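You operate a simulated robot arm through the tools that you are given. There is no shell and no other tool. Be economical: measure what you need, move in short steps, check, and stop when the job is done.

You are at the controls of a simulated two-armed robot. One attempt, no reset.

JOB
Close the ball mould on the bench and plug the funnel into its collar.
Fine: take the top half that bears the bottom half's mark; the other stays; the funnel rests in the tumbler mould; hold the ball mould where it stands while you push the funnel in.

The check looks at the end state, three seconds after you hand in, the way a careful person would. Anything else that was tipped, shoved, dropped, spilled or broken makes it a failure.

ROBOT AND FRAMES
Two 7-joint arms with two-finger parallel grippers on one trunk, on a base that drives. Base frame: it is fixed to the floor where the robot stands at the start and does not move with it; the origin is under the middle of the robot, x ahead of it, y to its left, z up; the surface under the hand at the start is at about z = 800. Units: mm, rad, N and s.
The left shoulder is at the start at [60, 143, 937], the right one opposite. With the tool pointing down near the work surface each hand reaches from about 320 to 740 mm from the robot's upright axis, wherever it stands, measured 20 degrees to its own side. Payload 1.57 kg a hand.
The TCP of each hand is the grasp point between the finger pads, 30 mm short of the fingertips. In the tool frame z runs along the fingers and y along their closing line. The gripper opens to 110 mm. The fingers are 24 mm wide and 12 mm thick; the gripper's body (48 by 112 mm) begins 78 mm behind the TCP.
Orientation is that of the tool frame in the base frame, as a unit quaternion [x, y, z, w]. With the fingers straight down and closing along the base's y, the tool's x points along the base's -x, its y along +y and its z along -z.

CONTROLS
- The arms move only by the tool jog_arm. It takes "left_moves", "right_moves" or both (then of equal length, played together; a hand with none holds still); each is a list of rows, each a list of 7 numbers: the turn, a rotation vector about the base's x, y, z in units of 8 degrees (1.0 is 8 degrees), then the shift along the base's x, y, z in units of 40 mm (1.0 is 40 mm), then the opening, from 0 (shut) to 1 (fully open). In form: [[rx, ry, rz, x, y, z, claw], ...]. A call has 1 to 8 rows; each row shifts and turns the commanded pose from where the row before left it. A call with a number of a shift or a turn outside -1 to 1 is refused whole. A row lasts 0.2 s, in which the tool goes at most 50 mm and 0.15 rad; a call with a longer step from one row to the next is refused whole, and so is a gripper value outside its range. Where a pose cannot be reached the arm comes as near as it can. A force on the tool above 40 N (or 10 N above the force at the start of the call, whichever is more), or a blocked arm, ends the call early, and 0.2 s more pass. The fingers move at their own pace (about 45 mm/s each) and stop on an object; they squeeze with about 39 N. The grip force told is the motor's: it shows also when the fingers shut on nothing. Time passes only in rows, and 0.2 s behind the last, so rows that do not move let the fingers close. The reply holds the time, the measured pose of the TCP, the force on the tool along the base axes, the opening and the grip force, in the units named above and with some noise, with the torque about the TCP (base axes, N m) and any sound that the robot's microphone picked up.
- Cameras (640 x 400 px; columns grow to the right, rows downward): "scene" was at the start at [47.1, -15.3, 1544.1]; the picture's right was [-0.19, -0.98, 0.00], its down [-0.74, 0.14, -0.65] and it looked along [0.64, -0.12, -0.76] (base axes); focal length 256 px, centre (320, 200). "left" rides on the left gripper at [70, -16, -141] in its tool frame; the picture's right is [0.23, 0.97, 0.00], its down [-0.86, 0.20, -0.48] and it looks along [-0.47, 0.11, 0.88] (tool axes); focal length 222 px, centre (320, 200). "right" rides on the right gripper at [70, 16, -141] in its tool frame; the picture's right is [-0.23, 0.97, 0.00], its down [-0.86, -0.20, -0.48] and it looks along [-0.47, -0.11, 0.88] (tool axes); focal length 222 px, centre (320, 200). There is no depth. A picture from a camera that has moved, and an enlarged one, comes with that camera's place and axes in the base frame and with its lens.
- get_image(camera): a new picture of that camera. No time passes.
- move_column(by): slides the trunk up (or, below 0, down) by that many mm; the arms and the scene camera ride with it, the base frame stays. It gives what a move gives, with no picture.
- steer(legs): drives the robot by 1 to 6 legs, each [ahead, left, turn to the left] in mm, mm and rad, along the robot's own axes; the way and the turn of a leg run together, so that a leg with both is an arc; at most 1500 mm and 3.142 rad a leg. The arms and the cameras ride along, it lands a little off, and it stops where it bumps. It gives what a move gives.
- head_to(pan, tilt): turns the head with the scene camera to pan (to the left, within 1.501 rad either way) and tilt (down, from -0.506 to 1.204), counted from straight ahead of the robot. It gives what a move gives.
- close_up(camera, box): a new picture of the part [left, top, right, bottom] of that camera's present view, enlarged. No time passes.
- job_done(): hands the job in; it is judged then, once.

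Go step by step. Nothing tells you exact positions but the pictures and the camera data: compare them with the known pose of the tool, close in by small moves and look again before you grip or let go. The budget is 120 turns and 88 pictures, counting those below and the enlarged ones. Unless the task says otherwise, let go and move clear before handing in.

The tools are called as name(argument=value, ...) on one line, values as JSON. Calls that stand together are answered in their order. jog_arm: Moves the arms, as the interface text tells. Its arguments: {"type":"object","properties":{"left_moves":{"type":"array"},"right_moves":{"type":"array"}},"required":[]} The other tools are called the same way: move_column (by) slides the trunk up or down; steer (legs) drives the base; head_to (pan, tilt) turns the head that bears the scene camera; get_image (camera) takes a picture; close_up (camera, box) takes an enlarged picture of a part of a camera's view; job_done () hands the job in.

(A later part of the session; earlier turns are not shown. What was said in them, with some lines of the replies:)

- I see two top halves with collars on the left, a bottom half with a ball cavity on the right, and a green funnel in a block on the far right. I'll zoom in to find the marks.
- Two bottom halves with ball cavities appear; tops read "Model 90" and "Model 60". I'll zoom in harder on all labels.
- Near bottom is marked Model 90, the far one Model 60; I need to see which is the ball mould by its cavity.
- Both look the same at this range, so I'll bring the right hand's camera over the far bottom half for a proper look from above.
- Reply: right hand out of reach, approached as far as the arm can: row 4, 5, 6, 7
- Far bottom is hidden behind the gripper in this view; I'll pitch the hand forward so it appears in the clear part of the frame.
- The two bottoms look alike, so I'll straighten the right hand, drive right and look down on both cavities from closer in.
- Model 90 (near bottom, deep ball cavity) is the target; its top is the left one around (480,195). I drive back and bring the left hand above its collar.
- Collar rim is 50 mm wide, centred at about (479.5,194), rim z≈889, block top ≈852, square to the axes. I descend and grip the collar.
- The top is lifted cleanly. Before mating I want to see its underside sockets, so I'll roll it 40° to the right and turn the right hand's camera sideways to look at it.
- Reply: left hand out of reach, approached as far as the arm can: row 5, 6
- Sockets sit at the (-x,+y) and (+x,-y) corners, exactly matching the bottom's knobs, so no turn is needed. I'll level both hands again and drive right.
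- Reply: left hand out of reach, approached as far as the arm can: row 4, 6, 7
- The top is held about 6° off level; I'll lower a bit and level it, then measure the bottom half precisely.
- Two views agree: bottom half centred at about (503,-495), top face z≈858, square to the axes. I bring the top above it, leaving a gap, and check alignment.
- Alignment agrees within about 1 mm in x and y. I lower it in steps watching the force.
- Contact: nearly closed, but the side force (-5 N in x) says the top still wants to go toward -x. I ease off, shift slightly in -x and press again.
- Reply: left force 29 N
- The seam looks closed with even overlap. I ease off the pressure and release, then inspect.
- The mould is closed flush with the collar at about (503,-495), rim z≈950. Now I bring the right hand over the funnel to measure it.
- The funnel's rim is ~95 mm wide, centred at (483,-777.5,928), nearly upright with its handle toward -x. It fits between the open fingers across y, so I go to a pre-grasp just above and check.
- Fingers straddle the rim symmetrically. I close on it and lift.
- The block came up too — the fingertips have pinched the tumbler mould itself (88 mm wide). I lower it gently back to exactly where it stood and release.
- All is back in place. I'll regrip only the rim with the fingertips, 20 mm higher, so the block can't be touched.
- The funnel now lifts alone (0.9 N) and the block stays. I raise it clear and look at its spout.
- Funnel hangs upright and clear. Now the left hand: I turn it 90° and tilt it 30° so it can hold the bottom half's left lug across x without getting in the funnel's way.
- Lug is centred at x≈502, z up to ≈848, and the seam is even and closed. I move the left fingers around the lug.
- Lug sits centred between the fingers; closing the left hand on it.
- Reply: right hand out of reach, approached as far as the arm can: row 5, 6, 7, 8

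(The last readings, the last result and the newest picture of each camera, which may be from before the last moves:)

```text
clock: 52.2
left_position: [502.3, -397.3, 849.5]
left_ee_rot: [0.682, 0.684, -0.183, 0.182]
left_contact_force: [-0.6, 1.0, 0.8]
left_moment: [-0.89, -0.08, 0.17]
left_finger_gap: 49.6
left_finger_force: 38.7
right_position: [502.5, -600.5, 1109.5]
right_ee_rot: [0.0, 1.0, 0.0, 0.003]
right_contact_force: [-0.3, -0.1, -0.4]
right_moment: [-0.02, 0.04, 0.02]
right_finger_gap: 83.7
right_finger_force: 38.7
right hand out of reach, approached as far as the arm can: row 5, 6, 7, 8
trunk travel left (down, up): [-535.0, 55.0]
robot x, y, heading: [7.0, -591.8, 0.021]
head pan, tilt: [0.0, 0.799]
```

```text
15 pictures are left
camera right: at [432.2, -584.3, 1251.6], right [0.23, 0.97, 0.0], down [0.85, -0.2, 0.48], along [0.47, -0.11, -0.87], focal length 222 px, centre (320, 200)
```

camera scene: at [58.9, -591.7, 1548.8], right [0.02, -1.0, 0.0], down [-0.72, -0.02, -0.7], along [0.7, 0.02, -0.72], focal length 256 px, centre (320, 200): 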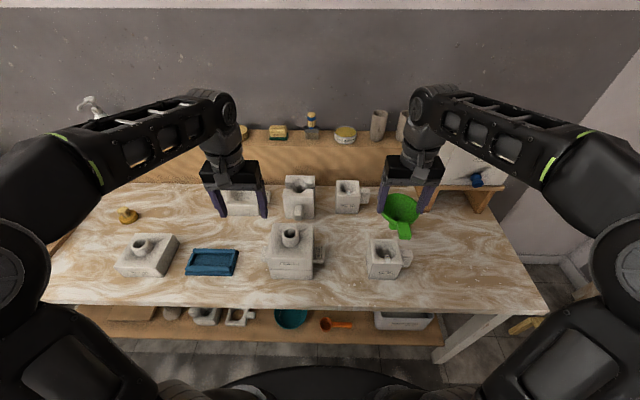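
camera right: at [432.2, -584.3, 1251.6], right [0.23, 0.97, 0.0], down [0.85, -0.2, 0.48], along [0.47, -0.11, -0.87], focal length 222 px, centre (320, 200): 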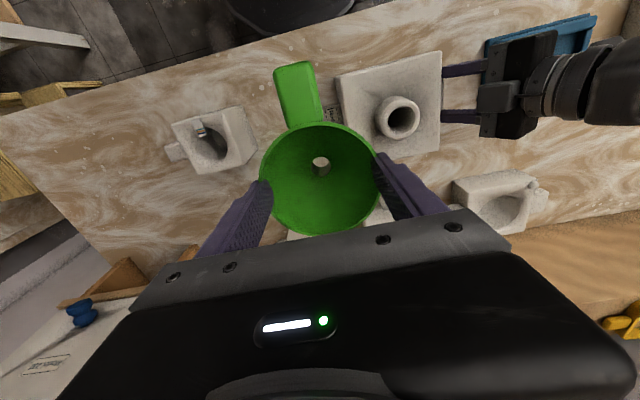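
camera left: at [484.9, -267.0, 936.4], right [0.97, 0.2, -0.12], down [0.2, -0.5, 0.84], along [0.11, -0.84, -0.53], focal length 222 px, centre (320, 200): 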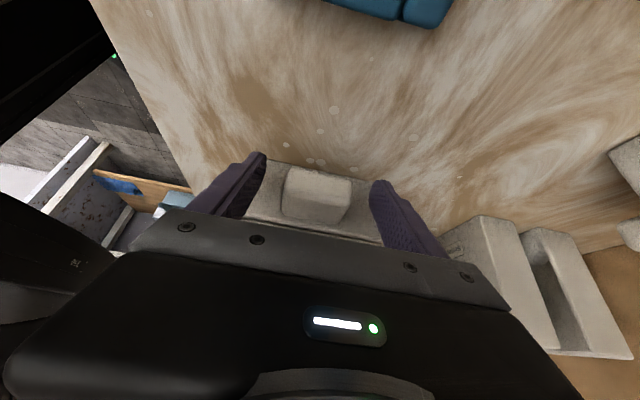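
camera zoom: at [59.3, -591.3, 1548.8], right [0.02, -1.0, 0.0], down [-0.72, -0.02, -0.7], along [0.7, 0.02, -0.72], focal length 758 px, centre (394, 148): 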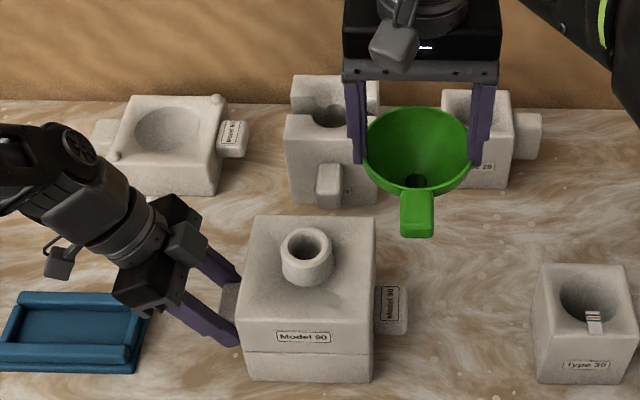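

The funnel is in hand and the lug held, but the right arm ran out of reach at this height. Lower is within reach, so I come down to z≈1065 and continue toward the collar, staying above it.

jog_arm(right_moves=[[0, 0, 0, 0, 0, -0.55, 0.6], [0, 0, 0, 0, 0, -0.55, 0.6], [0, 0, 0, 0, 0.6, 0, 0.6], [0, 0, 0, 0, 0.6, 0, 0.6], [0, 0, 0, 0, 0.5, 0, 0.6], [0, 0, 0, 0, 0, 0, 0.6]])

close_up(camera="scene", box=[245, 150, 345, 285])

```text
clock: 53.6
left_position: [502.2, -397.1, 848.8]
left_ee_rot: [0.683, 0.683, -0.183, 0.182]
left_contact_force: [2.6, 3.4, 0.3]
left_moment: [-0.79, -0.16, 0.22]
left_finger_gap: 50.2
left_finger_force: 39.5
right_position: [503.6, -531.8, 1067.0]
right_ee_rot: [0.001, 1.0, 0.0, 0.0]
right_contact_force: [0.3, 0.3, -0.6]
right_moment: [-0.02, -0.04, -0.05]
right_finger_gap: 83.9
right_finger_force: 39.2
trunk travel left (down, up): [-535.0, 55.0]
robot x, y, heading: [6.0, -590.9, 0.021]
head pan, tilt: [0.0, 0.799]
```

```text
2.96 times, centred on (295, 218) of scene
camera zoom: at [59.5, -591.2, 1548.8], right [0.02, -1.0, 0.0], down [-0.72, -0.02, -0.7], along [0.7, 0.02, -0.72], focal length 758 px, centre (394, 148)
```

zoom: 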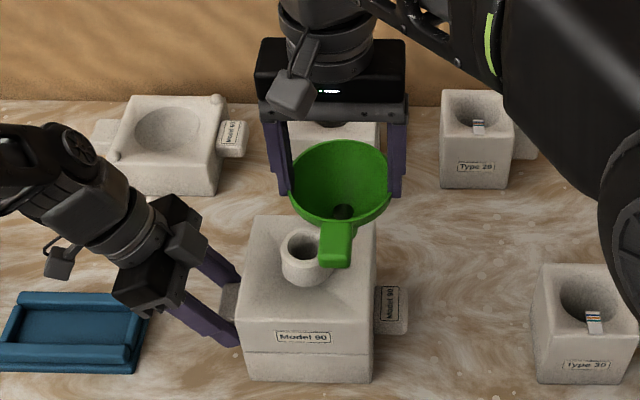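

Reach is fine now. The rim ellipse shows the funnel pitched ~7° (spout toward +x), so I level it with a small wrist turn and move closer, then measure the spout against the collar.

jog_arm(right_moves=[[0, 0.45, 0, 0, 0.3, 0, 0.6], [0, 0.45, 0, 0, 0.3, 0, 0.6], [0, 0, 0, 0, 0.3, 0, 0.6], [0, 0, 0, 0, 0, 0, 0.6]])

close_up(camera="scene", box=[255, 180, 335, 265])

close_up(camera="right", box=[240, 40, 400, 240])

```text
clock: 54.6
left_position: [502.5, -396.9, 847.7]
left_ee_rot: [0.683, 0.683, -0.184, 0.183]
left_contact_force: [3.4, 3.9, 1.0]
left_moment: [-0.06, -0.32, 0.39]
left_finger_gap: 49.8
left_finger_force: 38.8
right_position: [502.3, -520.4, 1065.7]
right_ee_rot: [0.0, 1.0, 0.0, 0.0]
right_contact_force: [-0.2, -0.1, -0.6]
right_moment: [-0.02, 0.01, 0.0]
right_finger_gap: 83.6
right_finger_force: 39.2
right hand out of reach, approached as far as the arm can: row 1, 2
trunk travel left (down, up): [-535.0, 55.0]
robot x, y, heading: [9.4, -592.6, 0.024]
head pan, tilt: [0.0, 0.799]
```

```text
4.71 times, centred on (295, 222) of scene
camera zoom: at [59.5, -591.4, 1548.8], right [0.02, -1.0, 0.0], down [-0.72, -0.02, -0.7], along [0.7, 0.02, -0.72], focal length 1204 px, centre (438, 94)
```

zoom: 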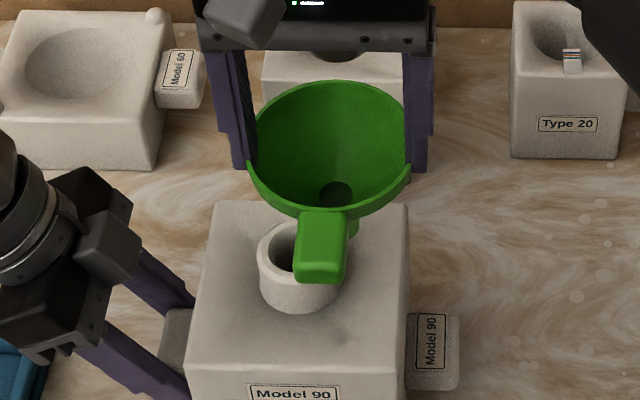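

```text
2.00 times, centred on (320, 140) of right
camera zoom: at [433.7, -504.6, 1209.0], right [0.23, 0.97, 0.0], down [0.86, -0.2, 0.48], along [0.47, -0.11, -0.88], focal length 444 px, centre (320, 320)
```

zoom: 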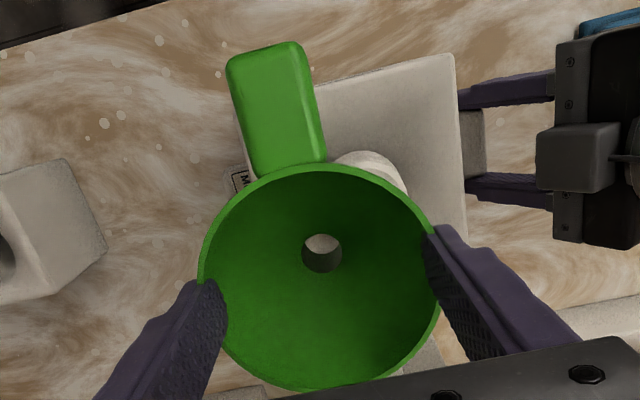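

The right arm is at its reach limit here. I'll release the lug, back both hands off, drive 110 mm left, and redo this with margin.

jog_arm(left_moves=[[0, 0, 0, 0, 0, 0, 0.6], [0, 0, 0, 0, 0, 0, 0.8], [0, 0, 0, 0, 0, 0, 0.8], [0, 0, 0, 0, 0.3, 0.5, 0.8], [0, 0, 0, 0, 0.4, 0.7, 0.8], [0, 0, 0, 0, 0.4, 0.7, 0.8], [0, 0, 0, 0, 0.4, 0.7, 0.8], [0, 0, 0, 0, 0.3, 0.5, 0.8]], right_moves=[[0, 0, 0, 0, -0.4, 0.2, 0.6], [0, 0, 0, 0, -0.4, 0.2, 0.6], [0, 0, 0, 0, -0.4, 0.2, 0.6], [0, 0, 0, 0, -0.4, 0.2, 0.6], [0, 0, 0, 0, -0.4, 0, 0.6], [0, 0, 0, 0, 0, 0, 0.6], [0, 0, 0, 0, 0, 0, 0.6], [0, 0, 0, 0, 0, 0, 0.6]])

steer(legs=[[0, 120, -0.023]])

get_image(camera="scene")

```text
clock: 56.4
left_position: [503.5, -326.1, 975.1]
left_ee_rot: [0.683, 0.683, -0.184, 0.182]
left_contact_force: [0.5, -0.4, -0.3]
left_moment: [0.02, -0.01, 0.0]
left_finger_gap: 88.0
left_finger_force: 0.0
right_position: [503.3, -601.5, 1099.0]
right_ee_rot: [-0.001, 1.0, 0.0, 0.0]
right_contact_force: [0.9, 0.0, -0.9]
right_moment: [0.02, -0.01, 0.02]
right_finger_gap: 83.7
right_finger_force: 39.2
trunk travel left (down, up): [-535.0, 55.0]
robot x, y, heading: [7.6, -597.9, 0.024]
head pan, tilt: [0.0, 0.799]
```

```text
clock: 57.7
left_position: [508.2, -216.9, 973.0]
left_ee_rot: [0.69, 0.676, -0.187, 0.181]
left_contact_force: [-0.1, 0.5, 0.5]
left_moment: [-0.06, 0.01, -0.01]
left_finger_gap: 87.8
left_finger_force: 0.1
right_position: [500.0, -493.7, 1098.5]
right_ee_rot: [0.012, 1.0, -0.001, -0.001]
right_contact_force: [-0.4, 0.6, -0.5]
right_moment: [-0.03, 0.0, 0.0]
right_finger_gap: 83.7
right_finger_force: 38.6
trunk travel left (down, up): [-535.0, 55.0]
robot x, y, heading: [3.4, -472.6, 0.001]
head pan, tilt: [0.0, 0.799]
```

```text
11 pictures are left
camera scene: at [57.7, -474.0, 1548.8], right [0.0, -1.0, 0.0], down [-0.72, 0.0, -0.7], along [0.7, 0.0, -0.72], focal length 256 px, centre (320, 200)
```

scene: 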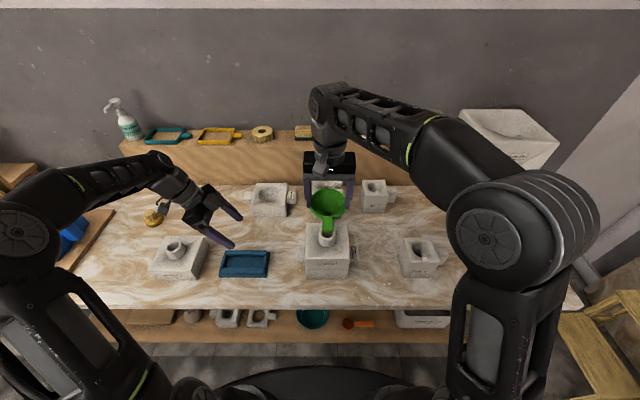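

Positions as planned. I return the left hand to the lug (correcting the small yaw) and level the funnel with the right.

jog_arm(left_moves=[[0, 0, 0.17, -0.05, -0.9, 0.0, 0.8], [0, 0, 0, -0.05, -0.9, 0, 0.8], [0, 0, 0, -0.05, -0.92, 0.05, 0.8], [0, 0, 0, 0, -0.3, -0.5, 0.8], [0, 0, 0, 0, -0.4, -0.7, 0.8], [0, 0, 0, 0, -0.4, -0.7, 0.8], [0, 0, 0, 0, -0.4, -0.7, 0.8]], right_moves=[[0, 0.45, -0.17, 0, 0, 0, 0.6], [0, 0.45, 0, 0, 0, 0, 0.6], [0, 0, 0, 0, 0, 0, 0.6], [0, 0, 0, 0, 0, 0, 0.6], [0, 0, 0, 0, 0, 0, 0.6], [0, 0, 0, 0, 0, 0, 0.6], [0, 0, 0, 0, 0, 0, 0.6]])

```text
clock: 59.3
left_position: [503.8, -387.0, 869.4]
left_ee_rot: [0.682, 0.684, -0.183, 0.183]
left_contact_force: [-0.5, -0.3, 0.6]
left_moment: [0.04, 0.01, 0.05]
left_finger_gap: 87.8
left_finger_force: 0.1
right_position: [502.2, -495.7, 1098.8]
right_ee_rot: [0.011, 1.0, 0.0, -0.001]
right_contact_force: [0.9, 0.5, -1.1]
right_moment: [-0.02, -0.02, -0.01]
right_finger_gap: 83.7
right_finger_force: 39.1
right hand out of reach, approached as far as the arm can: row 1, 2
trunk travel left (down, up): [-535.0, 55.0]
robot x, y, heading: [6.0, -477.5, 0.006]
head pan, tilt: [0.0, 0.799]
```

jog_arm(left_moves=[[0, 0, 0, -0.03, -0.27, -0.5, 0.8], [0, 0, 0, 0, 0, 0, 0.6], [0, 0, 0, 0, 0, 0, 0.45], [0, 0, 0, 0, 0, 0, 0.35], [0, 0, 0, 0, 0, 0, 0.2], [0, 0, 0, 0, 0, 0, 0.2]], right_moves=[[0, 0, 0, 0, 0, -0.3, 0.6], [0, 0, 0, 0, 0, -0.3, 0.6], [0, 0.3, -0.16, 0, 0, 0, 0.6], [0, 0.3, 0, 0, 0, 0, 0.6], [0, 0.3, 0, 0, 0, 0, 0.6], [0, 0, 0, 0, 0, 0, 0.6]])

close_up(camera="scene", box=[275, 170, 375, 285])

```text
clock: 60.7
left_position: [502.5, -398.2, 851.4]
left_ee_rot: [0.682, 0.684, -0.183, 0.183]
left_contact_force: [2.4, -1.7, 0.2]
left_moment: [-0.16, -0.59, 0.11]
left_finger_gap: 49.9
left_finger_force: 37.0
right_position: [502.7, -493.5, 1074.0]
right_ee_rot: [0.022, 1.0, 0.0, -0.021]
right_contact_force: [-0.1, 0.2, -0.3]
right_moment: [-0.01, -0.03, 0.02]
right_finger_gap: 83.6
right_finger_force: 39.3
right hand out of reach, approached as far as the arm can: row 5
trunk travel left (down, up): [-535.0, 55.0]
robot x, y, heading: [6.3, -472.6, -0.002]
head pan, tilt: [0.0, 0.799]
```

```text
3.48 times, centred on (325, 228) of scene
camera zoom: at [58.3, -476.0, 1548.7], right [0.0, -1.0, 0.0], down [-0.72, 0.0, -0.7], along [0.7, 0.0, -0.72], focal length 890 px, centre (303, 104)
```

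zoom: 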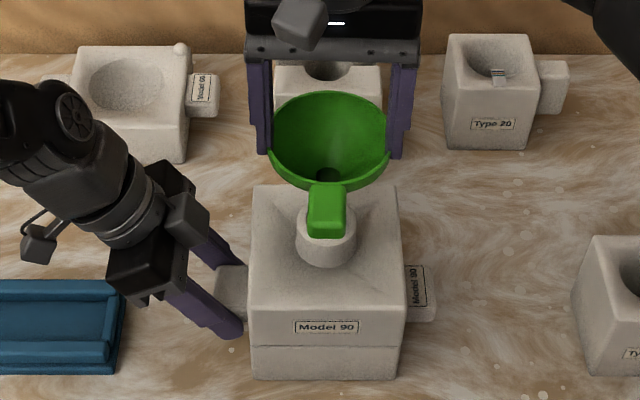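

Left holds the lug again. The funnel is nearly over the collar; I lower to just above it, level the rest of the pitch and straighten yaw.

jog_arm(right_moves=[[0, 0, 0.16, 0, 0, -0.25, 0.6], [0, 0.2, 0.15, 0, 0, 0, 0.6], [0, 0.2, 0, 0, 0, 0, 0.6], [0, 0.2, 0, 0, 0, 0, 0.6], [0, 0, 0, 0, 0, 0, 0.6]])

close_up(camera="scene", box=[285, 180, 365, 270])

close_up(camera="right", box=[240, 40, 400, 240])

```text
clock: 61.9
left_position: [501.9, -398.5, 850.0]
left_ee_rot: [0.682, 0.684, -0.185, 0.182]
left_contact_force: [1.0, -1.3, 0.2]
left_moment: [-0.35, -0.68, 0.08]
left_finger_gap: 49.7
left_finger_force: 38.8
right_position: [501.0, -493.6, 1063.3]
right_ee_rot: [0.0, 0.999, -0.001, -0.048]
right_contact_force: [0.4, 0.7, -1.0]
right_moment: [-0.01, -0.01, -0.02]
right_finger_gap: 83.7
right_finger_force: 38.8
trunk travel left (down, up): [-535.0, 55.0]
robot x, y, heading: [5.7, -476.3, 0.001]
head pan, tilt: [0.0, 0.799]
```

```text
4.44 times, centred on (325, 225) of scene
camera zoom: at [58.1, -475.7, 1548.8], right [0.0, -1.0, 0.0], down [-0.72, 0.0, -0.7], along [0.7, 0.0, -0.72], focal length 1137 px, centre (298, 89)
```

zoom: 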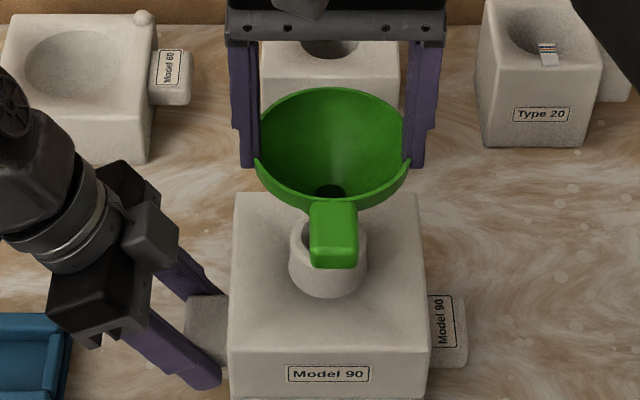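

```text
2.00 times, centred on (320, 140) of right
camera zoom: at [446.2, -478.0, 1212.5], right [0.23, 0.97, -0.02], down [0.9, -0.2, 0.39], along [0.38, -0.11, -0.92], focal length 444 px, centre (320, 320)
```

zoom: 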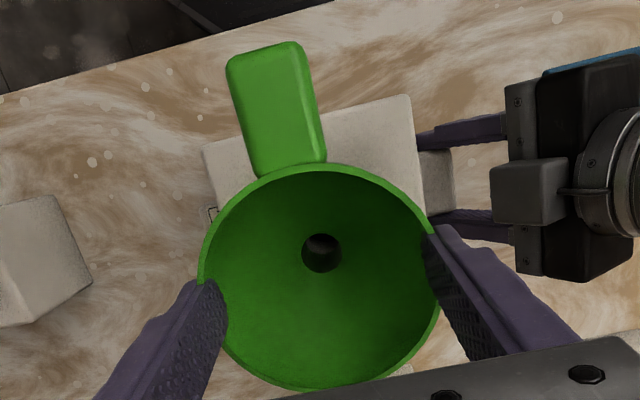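

Spout and collar agree within about 2 mm in x and y. I lower in small steps watching the forces.

jog_arm(right_moves=[[0, 0, 0, 0.02, 0, -0.12, 0.6], [0, 0, 0, 0, 0, -0.12, 0.6], [0, 0, 0, 0, 0, -0.12, 0.6], [0, 0, 0, 0, 0, -0.12, 0.6], [0, 0, 0, 0, 0, 0, 0.6]])

```text
clock: 63.1
left_position: [501.6, -398.3, 850.6]
left_ee_rot: [0.682, 0.684, -0.184, 0.183]
left_contact_force: [0.3, 0.6, -0.1]
left_moment: [0.08, -0.23, 0.02]
left_finger_gap: 50.2
left_finger_force: 39.2
right_position: [500.6, -494.2, 1063.1]
right_ee_rot: [0.0, 0.999, -0.001, -0.048]
right_contact_force: [-0.1, -0.6, -0.6]
right_moment: [0.02, -0.02, -0.02]
right_finger_gap: 84.0
right_finger_force: 39.2
right hand out of reach, approached as far as the arm can: row 1, 2, 3, 4
trunk travel left (down, up): [-535.0, 55.0]
robot x, y, heading: [5.6, -474.7, 0.003]
head pan, tilt: [0.0, 0.799]
```

jog_arm(right_moves=[[0, 0, 0, -0.02, 0, 0, 0.6], [0, -0.2, 0, 0, 0, -0.12, 0.6], [0, 0, 0, 0, 0, -0.12, 0.6], [0, 0, 0, 0, 0, -0.12, 0.6], [0, 0, 0, 0, 0, 0, 0.6]])

```text
clock: 64.3
left_position: [502.1, -398.3, 850.8]
left_ee_rot: [0.682, 0.684, -0.185, 0.181]
left_contact_force: [-0.6, 2.4, -0.7]
left_moment: [0.17, -0.09, -0.03]
left_finger_gap: 49.7
left_finger_force: 39.5
right_position: [500.8, -494.4, 1048.6]
right_ee_rot: [0.0, 0.999, 0.0, -0.048]
right_contact_force: [0.7, -0.9, -0.3]
right_moment: [-0.04, 0.02, -0.01]
right_finger_gap: 83.8
right_finger_force: 39.2
trunk travel left (down, up): [-535.0, 55.0]
robot x, y, heading: [6.3, -476.3, 0.003]
head pan, tilt: [0.0, 0.799]
```

close_up(camera="scene", box=[295, 195, 355, 265])

```text
5.71 times, centred on (325, 230) of scene
camera zoom: at [58.1, -475.6, 1548.8], right [0.0, -1.0, 0.0], down [-0.72, 0.0, -0.7], along [0.7, 0.0, -0.72], focal length 1461 px, centre (291, 29)
```

zoom: 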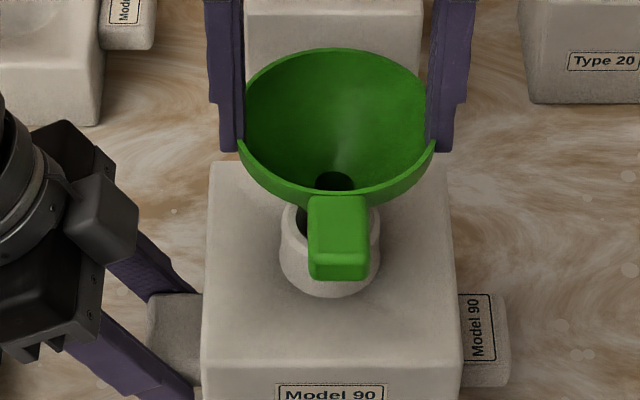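

jog_arm(right_moves=[[0, 0, 0, 0, 0.025, -0.1, 0.6], [0, 0, 0, 0, 0, -0.12, 0.6], [0, 0, 0, 0, 0, -0.12, 0.6], [0, 0, 0, 0, 0, -0.12, 0.6]])

```text
clock: 65.3
left_position: [500.8, -398.8, 850.9]
left_ee_rot: [0.681, 0.684, -0.184, 0.183]
left_contact_force: [1.0, 1.4, -7.4]
left_moment: [0.52, -0.22, 0.82]
left_finger_gap: 49.8
left_finger_force: 39.2
right_position: [502.1, -494.7, 1031.7]
right_ee_rot: [-0.001, 0.999, -0.001, -0.047]
right_contact_force: [6.5, -2.3, 33.3]
right_moment: [-0.11, 0.09, 0.03]
right_finger_gap: 83.6
right_finger_force: 38.9
trunk travel left (down, up): [-535.0, 55.0]
robot x, y, heading: [4.4, -473.1, 0.005]
head pan, tilt: [0.0, 0.799]
```

close_up(camera="scene", box=[295, 195, 355, 265])

close_up(camera="right", box=[240, 60, 400, 220])

```text
5.71 times, centred on (325, 230) of scene
camera zoom: at [57.5, -475.9, 1548.9], right [0.0, -1.0, 0.0], down [-0.72, 0.0, -0.7], along [0.7, 0.0, -0.72], focal length 1461 px, centre (291, 29)
```

zoom: 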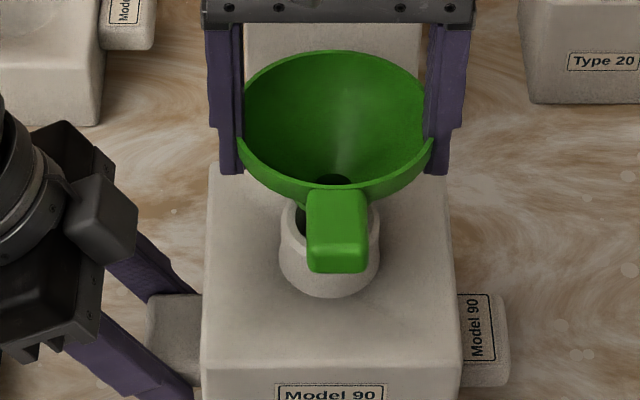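

```text
2.50 times, centred on (320, 140) of right
camera zoom: at [445.5, -478.2, 1180.5], right [0.23, 0.97, -0.02], down [0.9, -0.2, 0.4], along [0.38, -0.11, -0.92], focal length 555 px, centre (320, 350)
```

zoom: 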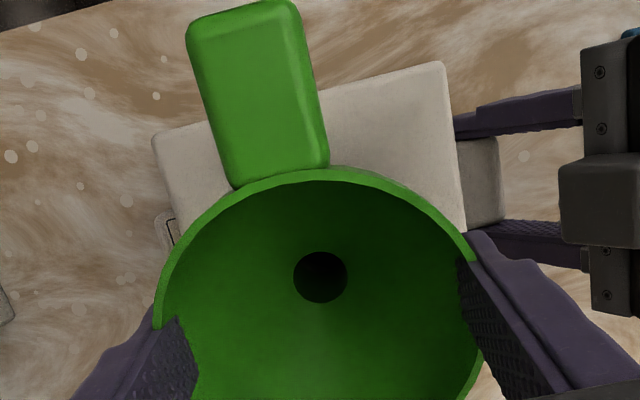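

The spout tip caught on the collar's mouth and the funnel slid up in the fingers; the side force (+x) says the collar centre lies a few mm further in +x. I lift slightly, shift +x 3 mm and try again.

jog_arm(right_moves=[[0, 0, 0, 0, 0, 0.15, 0.6], [0, 0, 0, 0.075, -0.01, 0, 0.6], [0, 0, 0, 0, 0, 0, 0.6]])

jog_arm(right_moves=[[0, 0, 0, 0, 0, -0.1, 0.6], [0, 0, 0, 0, 0, -0.1, 0.6], [0, 0, 0, 0, 0, -0.05, 0.6]])

```text
clock: 66.1
left_position: [501.7, -398.3, 850.7]
left_ee_rot: [0.682, 0.684, -0.183, 0.183]
left_contact_force: [-3.3, 2.4, -0.2]
left_moment: [0.2, -0.21, -0.48]
left_finger_gap: 49.7
left_finger_force: 39.2
right_position: [503.0, -493.1, 1034.4]
right_ee_rot: [0.0, 0.999, 0.0, -0.05]
right_contact_force: [-0.1, 0.0, -0.3]
right_moment: [0.0, 0.0, 0.02]
right_finger_gap: 83.8
right_finger_force: 39.0
trunk travel left (down, up): [-535.0, 55.0]
robot x, y, heading: [3.9, -474.9, -0.003]
head pan, tilt: [0.0, 0.799]
```

```text
clock: 66.9
left_position: [500.7, -398.4, 851.5]
left_ee_rot: [0.682, 0.684, -0.184, 0.182]
left_contact_force: [1.2, 0.1, -13.9]
left_moment: [-0.61, -0.57, 0.18]
left_finger_gap: 49.7
left_finger_force: 39.2
right_position: [504.6, -493.9, 1029.4]
right_ee_rot: [0.0, 0.999, 0.001, -0.046]
right_contact_force: [2.4, -3.0, 40.1]
right_moment: [-0.04, 0.55, 0.04]
right_finger_gap: 83.9
right_finger_force: 39.1
trunk travel left (down, up): [-535.0, 55.0]
robot x, y, heading: [3.3, -475.9, 0.004]
head pan, tilt: [0.0, 0.799]
```

The torque shows contact on the collar's -x edge, so the tip still needs to go further +x. I lift, shift 4 mm and press again.

jog_arm(right_moves=[[0, 0, 0, 0, 0, 0.2, 0.6], [0, 0, 0, 0.1, -0.02, 0, 0.6], [0, 0, 0, 0, 0, 0, 0.6], [0, 0, 0, 0, 0, -0.1, 0.6], [0, 0, 0, 0, 0, -0.1, 0.6]])

jog_arm(right_moves=[[0, 0, 0, 0, 0, -0.06, 0.6], [0, 0, 0, 0, 0, 0, 0.6]])

```text
clock: 68.1
left_position: [501.7, -398.3, 850.2]
left_ee_rot: [0.683, 0.684, -0.184, 0.182]
left_contact_force: [-4.3, 1.1, 0.3]
left_moment: [0.11, 0.06, -0.63]
left_finger_gap: 49.9
left_finger_force: 38.7
right_position: [508.0, -494.8, 1027.5]
right_ee_rot: [0.0, 0.999, -0.001, -0.049]
right_contact_force: [-0.1, -0.3, -0.4]
right_moment: [0.0, -0.02, -0.01]
right_finger_gap: 83.7
right_finger_force: 39.0
trunk travel left (down, up): [-535.0, 55.0]
robot x, y, heading: [6.0, -478.4, 0.0]
head pan, tilt: [0.0, 0.799]
```

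```text
clock: 68.7
left_position: [501.4, -399.8, 850.9]
left_ee_rot: [0.681, 0.684, -0.184, 0.183]
left_contact_force: [-5.3, 0.4, -0.4]
left_moment: [-0.03, -0.1, -0.59]
left_finger_gap: 49.8
left_finger_force: 38.6
right_position: [507.2, -494.7, 1024.3]
right_ee_rot: [0.001, 0.999, -0.001, -0.049]
right_contact_force: [0.3, 0.2, -0.8]
right_moment: [-0.03, -0.01, -0.03]
right_finger_gap: 83.8
right_finger_force: 38.9
trunk travel left (down, up): [-535.0, 55.0]
robot x, y, heading: [11.1, -476.9, 0.0]
head pan, tilt: [0.0, 0.799]
```

No resistance now at 1024 — the spout is entering. I continue down gently.

jog_arm(right_moves=[[0, 0, 0, 0, 0, -0.08, 0.6], [0, 0, 0, 0, 0, -0.08, 0.6], [0, 0, 0, 0, 0, -0.08, 0.6], [0, 0, 0, 0, 0, 0, 0.6]])

```text
clock: 69.7
left_position: [501.2, -400.3, 850.3]
left_ee_rot: [0.682, 0.684, -0.184, 0.182]
left_contact_force: [-3.1, 0.3, 0.0]
left_moment: [-0.15, -0.11, -0.59]
left_finger_gap: 49.9
left_finger_force: 39.0
right_position: [507.3, -494.3, 1014.1]
right_ee_rot: [0.0, 0.999, -0.001, -0.049]
right_contact_force: [-0.2, 0.2, -0.2]
right_moment: [0.02, 0.01, 0.03]
right_finger_gap: 83.6
right_finger_force: 38.6
trunk travel left (down, up): [-535.0, 55.0]
robot x, y, heading: [10.1, -475.5, 0.002]
head pan, tilt: [0.0, 0.799]
```

jog_arm(right_moves=[[0, 0, 0, 0, 0, -0.08, 0.6], [0, 0, 0, 0, 0, -0.08, 0.6], [0, 0, 0, 0, 0, -0.08, 0.6], [0, 0, 0, 0, 0, 0, 0.6]])

close_up(camera="scene", box=[275, 185, 365, 285])

```text
clock: 70.7
left_position: [502.0, -399.1, 850.7]
left_ee_rot: [0.682, 0.684, -0.184, 0.182]
left_contact_force: [-3.5, -1.0, -0.2]
left_moment: [-0.22, -0.06, -0.51]
left_finger_gap: 50.1
left_finger_force: 38.8
right_position: [509.1, -495.3, 1005.2]
right_ee_rot: [0.0, 0.999, -0.001, -0.049]
right_contact_force: [0.1, 0.9, 0.2]
right_moment: [0.06, -0.02, -0.01]
right_finger_gap: 83.6
right_finger_force: 39.1
trunk travel left (down, up): [-535.0, 55.0]
robot x, y, heading: [6.0, -476.3, 0.001]
head pan, tilt: [0.0, 0.799]
```

```text
4.00 times, centred on (320, 235) of scene
camera zoom: at [57.8, -475.7, 1548.8], right [0.0, -1.0, 0.0], down [-0.72, 0.0, -0.7], along [0.7, 0.0, -0.72], focal length 1023 px, centre (320, 60)
```

zoom: 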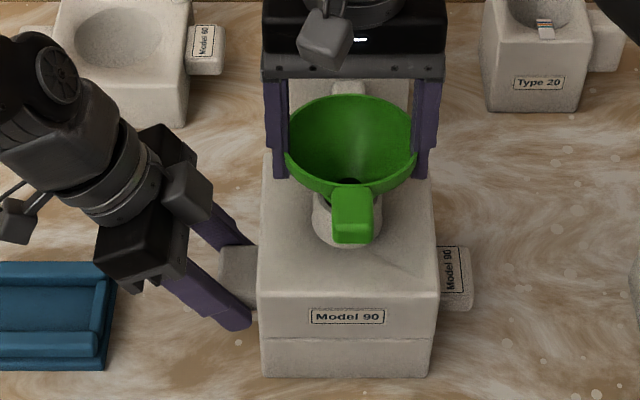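

It's going in cleanly. Continuing until it seats.

jog_arm(right_moves=[[0, 0, 0, 0, 0, -0.08, 0.6], [0, 0, 0, 0, 0, -0.08, 0.6], [0, 0, 0, 0, 0, -0.08, 0.6], [0, 0, 0, 0, 0, -0.08, 0.6], [0, 0, 0, 0, 0, 0, 0.6]])

```text
clock: 71.3
left_position: [501.0, -398.4, 850.7]
left_ee_rot: [0.682, 0.684, -0.183, 0.183]
left_contact_force: [-1.4, 1.4, 5.7]
left_moment: [0.32, 0.23, 0.06]
left_finger_gap: 49.7
left_finger_force: 39.3
right_position: [507.6, -494.7, 1004.2]
right_ee_rot: [-0.001, 0.999, 0.0, -0.046]
right_contact_force: [-2.5, -1.5, 5.0]
right_moment: [-0.08, 0.03, -0.01]
right_finger_gap: 83.9
right_finger_force: 39.0
trunk travel left (down, up): [-535.0, 55.0]
robot x, y, heading: [5.8, -474.6, 0.005]
head pan, tilt: [0.0, 0.799]
stopped in row 2 (right hand): the force on the tool passed its limit at 45 N (the readings are from after the stop); the commanded pose is now the measured one
```

It stopped on a firm contact near full depth. I relieve the slight -x side load and press again.

jog_arm(right_moves=[[0, 0, 0, -0.04, 0, 0.02, 0.6], [0, 0, 0, 0, 0, -0.06, 0.6], [0, 0, 0, 0, 0, -0.06, 0.6], [0, 0, 0, 0, 0, 0, 0.6]])

```text
clock: 72.2
left_position: [501.4, -398.5, 851.1]
left_ee_rot: [0.682, 0.685, -0.182, 0.183]
left_contact_force: [-3.2, 3.0, 11.5]
left_moment: [0.38, 0.73, -0.21]
left_finger_gap: 49.8
left_finger_force: 38.6
right_position: [506.7, -494.8, 1004.2]
right_ee_rot: [0.0, 0.999, 0.002, -0.042]
right_contact_force: [-2.4, -2.5, 10.4]
right_moment: [-0.25, -0.05, -0.07]
right_finger_gap: 83.5
right_finger_force: 38.7
trunk travel left (down, up): [-535.0, 55.0]
robot x, y, heading: [6.0, -474.2, 0.007]
head pan, tilt: [0.0, 0.799]
stopped in row 4 (right hand): the force on the tool passed its limit at 42 N (the readings are from after the stop); the commanded pose is now the measured one
```

close_up(camera="scene", box=[300, 200, 350, 255])

```text
7.27 times, centred on (325, 228) of scene
camera zoom: at [55.2, -476.1, 1548.9], right [0.0, -1.0, 0.0], down [-0.72, 0.0, -0.7], along [0.7, 0.0, -0.72], focal length 1860 px, centre (284, 0)
```

zoom: 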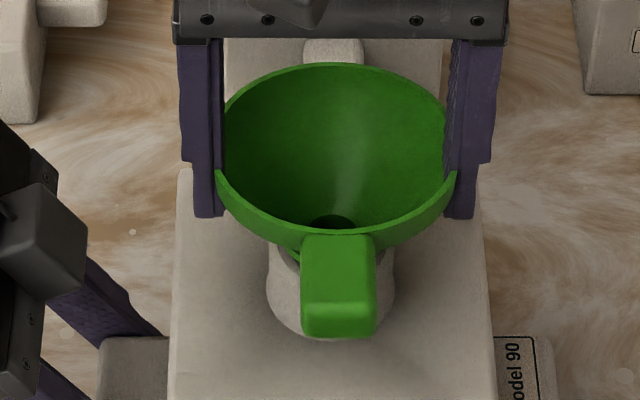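

The rim now tips ~5° the other way (matching the tool's leftover pitch and the +5 mm offset). I pivot the funnel upright about the collar, then press.

jog_arm(right_moves=[[0, 0, 0, 0, 0, 0.03, 0.6], [0, -0.22, 0, -0.04, 0, 0, 0.6], [0, -0.22, 0, -0.04, 0, 0, 0.6], [0, -0.2, 0, -0.04, 0, 0, 0.6], [0, 0, 0, 0, 0, 0, 0.6]])

jog_arm(right_moves=[[0, 0, 0, 0, 0, -0.06, 0.6], [0, 0, 0, 0, 0, -0.06, 0.6], [0, 0, 0, 0, 0, -0.06, 0.6], [0, 0, 0, 0, 0, 0, 0.6]])

```text
clock: 73.4
left_position: [500.9, -399.0, 851.7]
left_ee_rot: [0.682, 0.684, -0.182, 0.184]
left_contact_force: [-6.6, 3.8, 22.7]
left_moment: [-0.11, 0.49, -0.59]
left_finger_gap: 49.7
left_finger_force: 39.1
right_position: [501.4, -494.0, 1004.8]
right_ee_rot: [0.0, 1.0, 0.003, 0.002]
right_contact_force: [-0.1, -0.2, 0.6]
right_moment: [0.02, -0.05, 0.03]
right_finger_gap: 84.0
right_finger_force: 38.9
trunk travel left (down, up): [-535.0, 55.0]
robot x, y, heading: [2.6, -475.6, 0.003]
head pan, tilt: [0.0, 0.799]
```

```text
clock: 74.2
left_position: [501.1, -398.3, 850.7]
left_ee_rot: [0.682, 0.684, -0.181, 0.182]
left_contact_force: [-5.0, 5.2, 18.5]
left_moment: [0.43, 0.95, -0.53]
left_finger_gap: 49.9
left_finger_force: 39.0
right_position: [502.3, -493.8, 1003.0]
right_ee_rot: [0.0, 1.0, 0.005, 0.005]
right_contact_force: [-1.9, -1.5, 9.6]
right_moment: [-0.27, -0.1, -0.08]
right_finger_gap: 83.6
right_finger_force: 39.0
trunk travel left (down, up): [-535.0, 55.0]
robot x, y, heading: [5.9, -480.4, 0.002]
head pan, tilt: [0.0, 0.799]
stopped in row 4 (right hand): the force on the tool passed its limit at 43 N (the readings are from after the stop); the commanded pose is now the measured one
```

close_up(camera="scene", box=[295, 200, 355, 275])

```text
5.33 times, centred on (325, 238) of scene
camera zoom: at [54.5, -476.0, 1548.9], right [0.0, -1.0, 0.0], down [-0.72, 0.0, -0.7], along [0.7, 0.0, -0.72], focal length 1364 px, centre (293, 0)
```

zoom: 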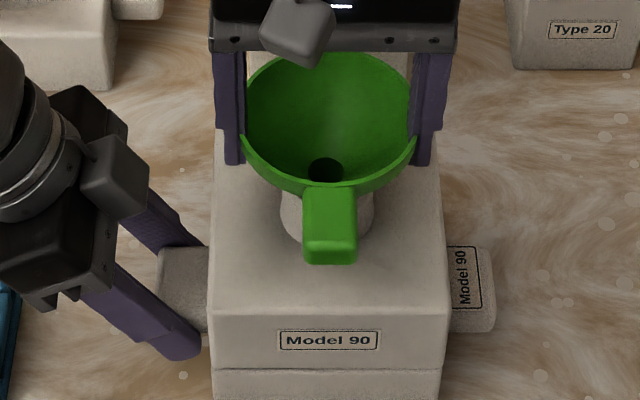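

The funnel is upright with its throat at the collar's rim: fully seated. I release it, let the load ease, and raise the right hand straight up.

jog_arm(right_moves=[[0, 0, 0, 0, 0, 0.01, 0.75], [0, 0, 0, 0, 0, 0, 0.85], [0, 0, 0, 0, 0, 0, 1], [0, 0, 0, 0, 0, 0, 1], [0, 0, 0, 0, 0, 0.4, 1], [0, 0, 0, 0, 0, 0.8, 1], [0, 0, 0, 0, -0.2, 0.8, 1], [0, 0, 0, 0, -0.3, 0.4, 1]])

close_up(camera="scene", box=[275, 190, 365, 285])

```text
clock: 76.0
left_position: [501.3, -398.2, 850.7]
left_ee_rot: [0.681, 0.685, -0.18, 0.184]
left_contact_force: [-12.9, 3.5, 32.6]
left_moment: [0.35, 0.59, -0.56]
left_finger_gap: 50.0
left_finger_force: 39.0
right_position: [500.9, -512.8, 1099.8]
right_ee_rot: [-0.001, 1.0, 0.004, 0.005]
right_contact_force: [-0.5, 0.8, -0.3]
right_moment: [0.02, 0.01, 0.01]
right_finger_gap: 110.1
right_finger_force: 0.0
trunk travel left (down, up): [-535.0, 55.0]
robot x, y, heading: [4.9, -476.3, -0.001]
head pan, tilt: [0.0, 0.799]
```

```text
4.21 times, centred on (320, 238) of scene
camera zoom: at [53.7, -476.3, 1549.0], right [0.0, -1.0, 0.0], down [-0.71, 0.0, -0.7], along [0.7, 0.0, -0.71], focal length 1077 px, centre (320, 42)
```

zoom: 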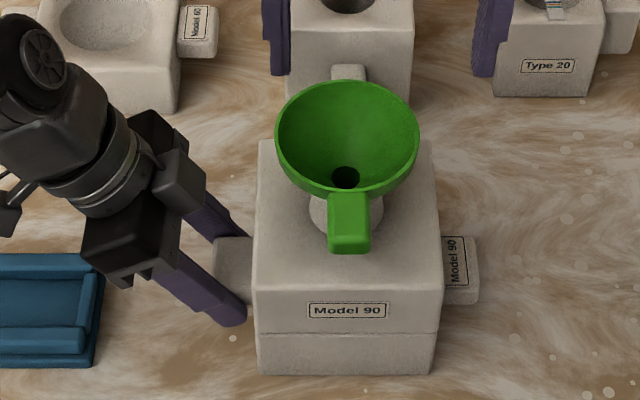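

Funnel stands upright in the collar. The left hand has a built-up load (32 N down on the lug), so I ease that before opening.

jog_arm(left_moves=[[0, 0, 0, -0.01, 0, 0.03, 0.2], [0, 0, 0, -0.01, 0, 0.03, 0.2], [0, 0, 0, 0, 0, 0, 0.2]])

```text
clock: 76.8
left_position: [500.1, -397.8, 850.9]
left_ee_rot: [0.68, 0.686, -0.182, 0.183]
left_contact_force: [-5.7, -3.7, 1.4]
left_moment: [-0.54, -0.62, -0.5]
left_finger_gap: 50.0
left_finger_force: 39.0
right_position: [502.3, -511.4, 1097.6]
right_ee_rot: [-0.001, 1.0, 0.005, 0.003]
right_contact_force: [-0.1, -1.2, 0.1]
right_moment: [-0.01, 0.02, -0.02]
right_finger_gap: 110.1
right_finger_force: 0.1
trunk travel left (down, up): [-535.0, 55.0]
robot x, y, heading: [9.5, -474.2, -0.003]
head pan, tilt: [0.0, 0.799]
```

Load is gone. Opening the left hand gently and backing out along its axis, right hand moving clear too.

jog_arm(left_moves=[[0, 0, 0, 0, 0, 0, 0.5], [0, 0, 0, 0, 0, 0, 0.6], [0, 0, 0, 0, 0, 0, 0.8], [0, 0, 0, 0, 0, 0, 0.8], [0, 0, 0, 0, 0.3, 0.5, 0.8], [0, 0, 0, 0, 0.4, 0.7, 0.8], [0, 0, 0, 0, 0.4, 0.7, 0.8], [0, 0, 0, 0, 0.4, 0.7, 0.8]], right_moves=[[0, 0, 0, 0, -0.4, 0, 1], [0, 0, 0, 0, -0.6, 0, 1], [0, 0, 0, 0, -0.6, 0, 1], [0, 0, 0, 0, -0.6, 0, 1], [0, 0, 0, 0, -0.6, 0, 1], [0, 0, 0, 0, 0, 0, 1], [0, 0, 0, 0, 0, 0, 1], [0, 0, 0, 0, 0, 0, 1]])

get_image(camera="scene")

```text
clock: 78.6
left_position: [501.1, -339.4, 954.1]
left_ee_rot: [0.681, 0.686, -0.182, 0.183]
left_contact_force: [-0.1, 0.5, 0.3]
left_moment: [0.0, -0.04, -0.01]
left_finger_gap: 88.2
left_finger_force: 0.1
right_position: [502.6, -624.9, 1096.7]
right_ee_rot: [0.0, 1.0, 0.004, 0.003]
right_contact_force: [-0.6, 0.5, -0.1]
right_moment: [0.01, -0.02, 0.0]
right_finger_gap: 110.0
right_finger_force: 0.0
trunk travel left (down, up): [-535.0, 55.0]
robot x, y, heading: [8.4, -475.0, -0.002]
head pan, tilt: [0.0, 0.799]
```

```text
0 pictures are left
camera scene: at [57.3, -476.1, 1548.8], right [0.0, -1.0, 0.0], down [-0.72, 0.0, -0.7], along [0.7, 0.0, -0.72], focal length 256 px, centre (320, 200)
```

scene: 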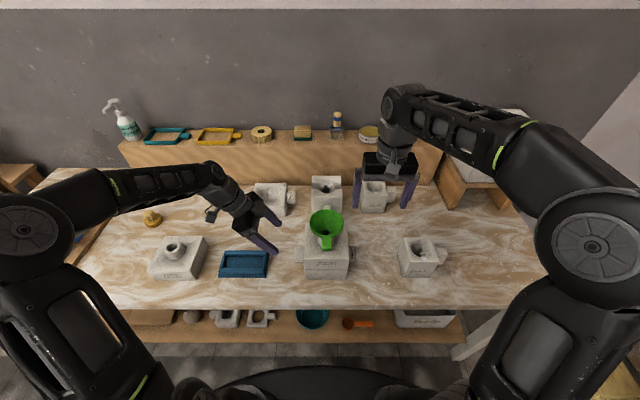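

The mould is closed with the funnel upright in its collar, everything else stands where it was, and both hands are clear. I'm handing in.

job_done()

```text
The job is handed in.
```

I closed the ball mould with the Model 90 top half and pushed the funnel into its collar while the left hand held the mould. In the last picture the funnel stands upright and both hands are clear.

- **Which mould:** there were two bottom halves on the bench, marked Model 90 and Model 60, each with a matching top. I took the near one (Model 90) as the ball mould because its cavity looked deeper. I could not confirm that beyond the pictures.
- **Tumbler mould:** on my first try at the funnel, the fingers pinched the tumbler mould and lifted it about 36 mm. I set it back down, and the next picture showed it in the same place.
- **Funnel:** it stopped going down at a push of about 43 N, with its throat level with the collar rim. I judged it fully seated, but I could not see the spout inside the collar.
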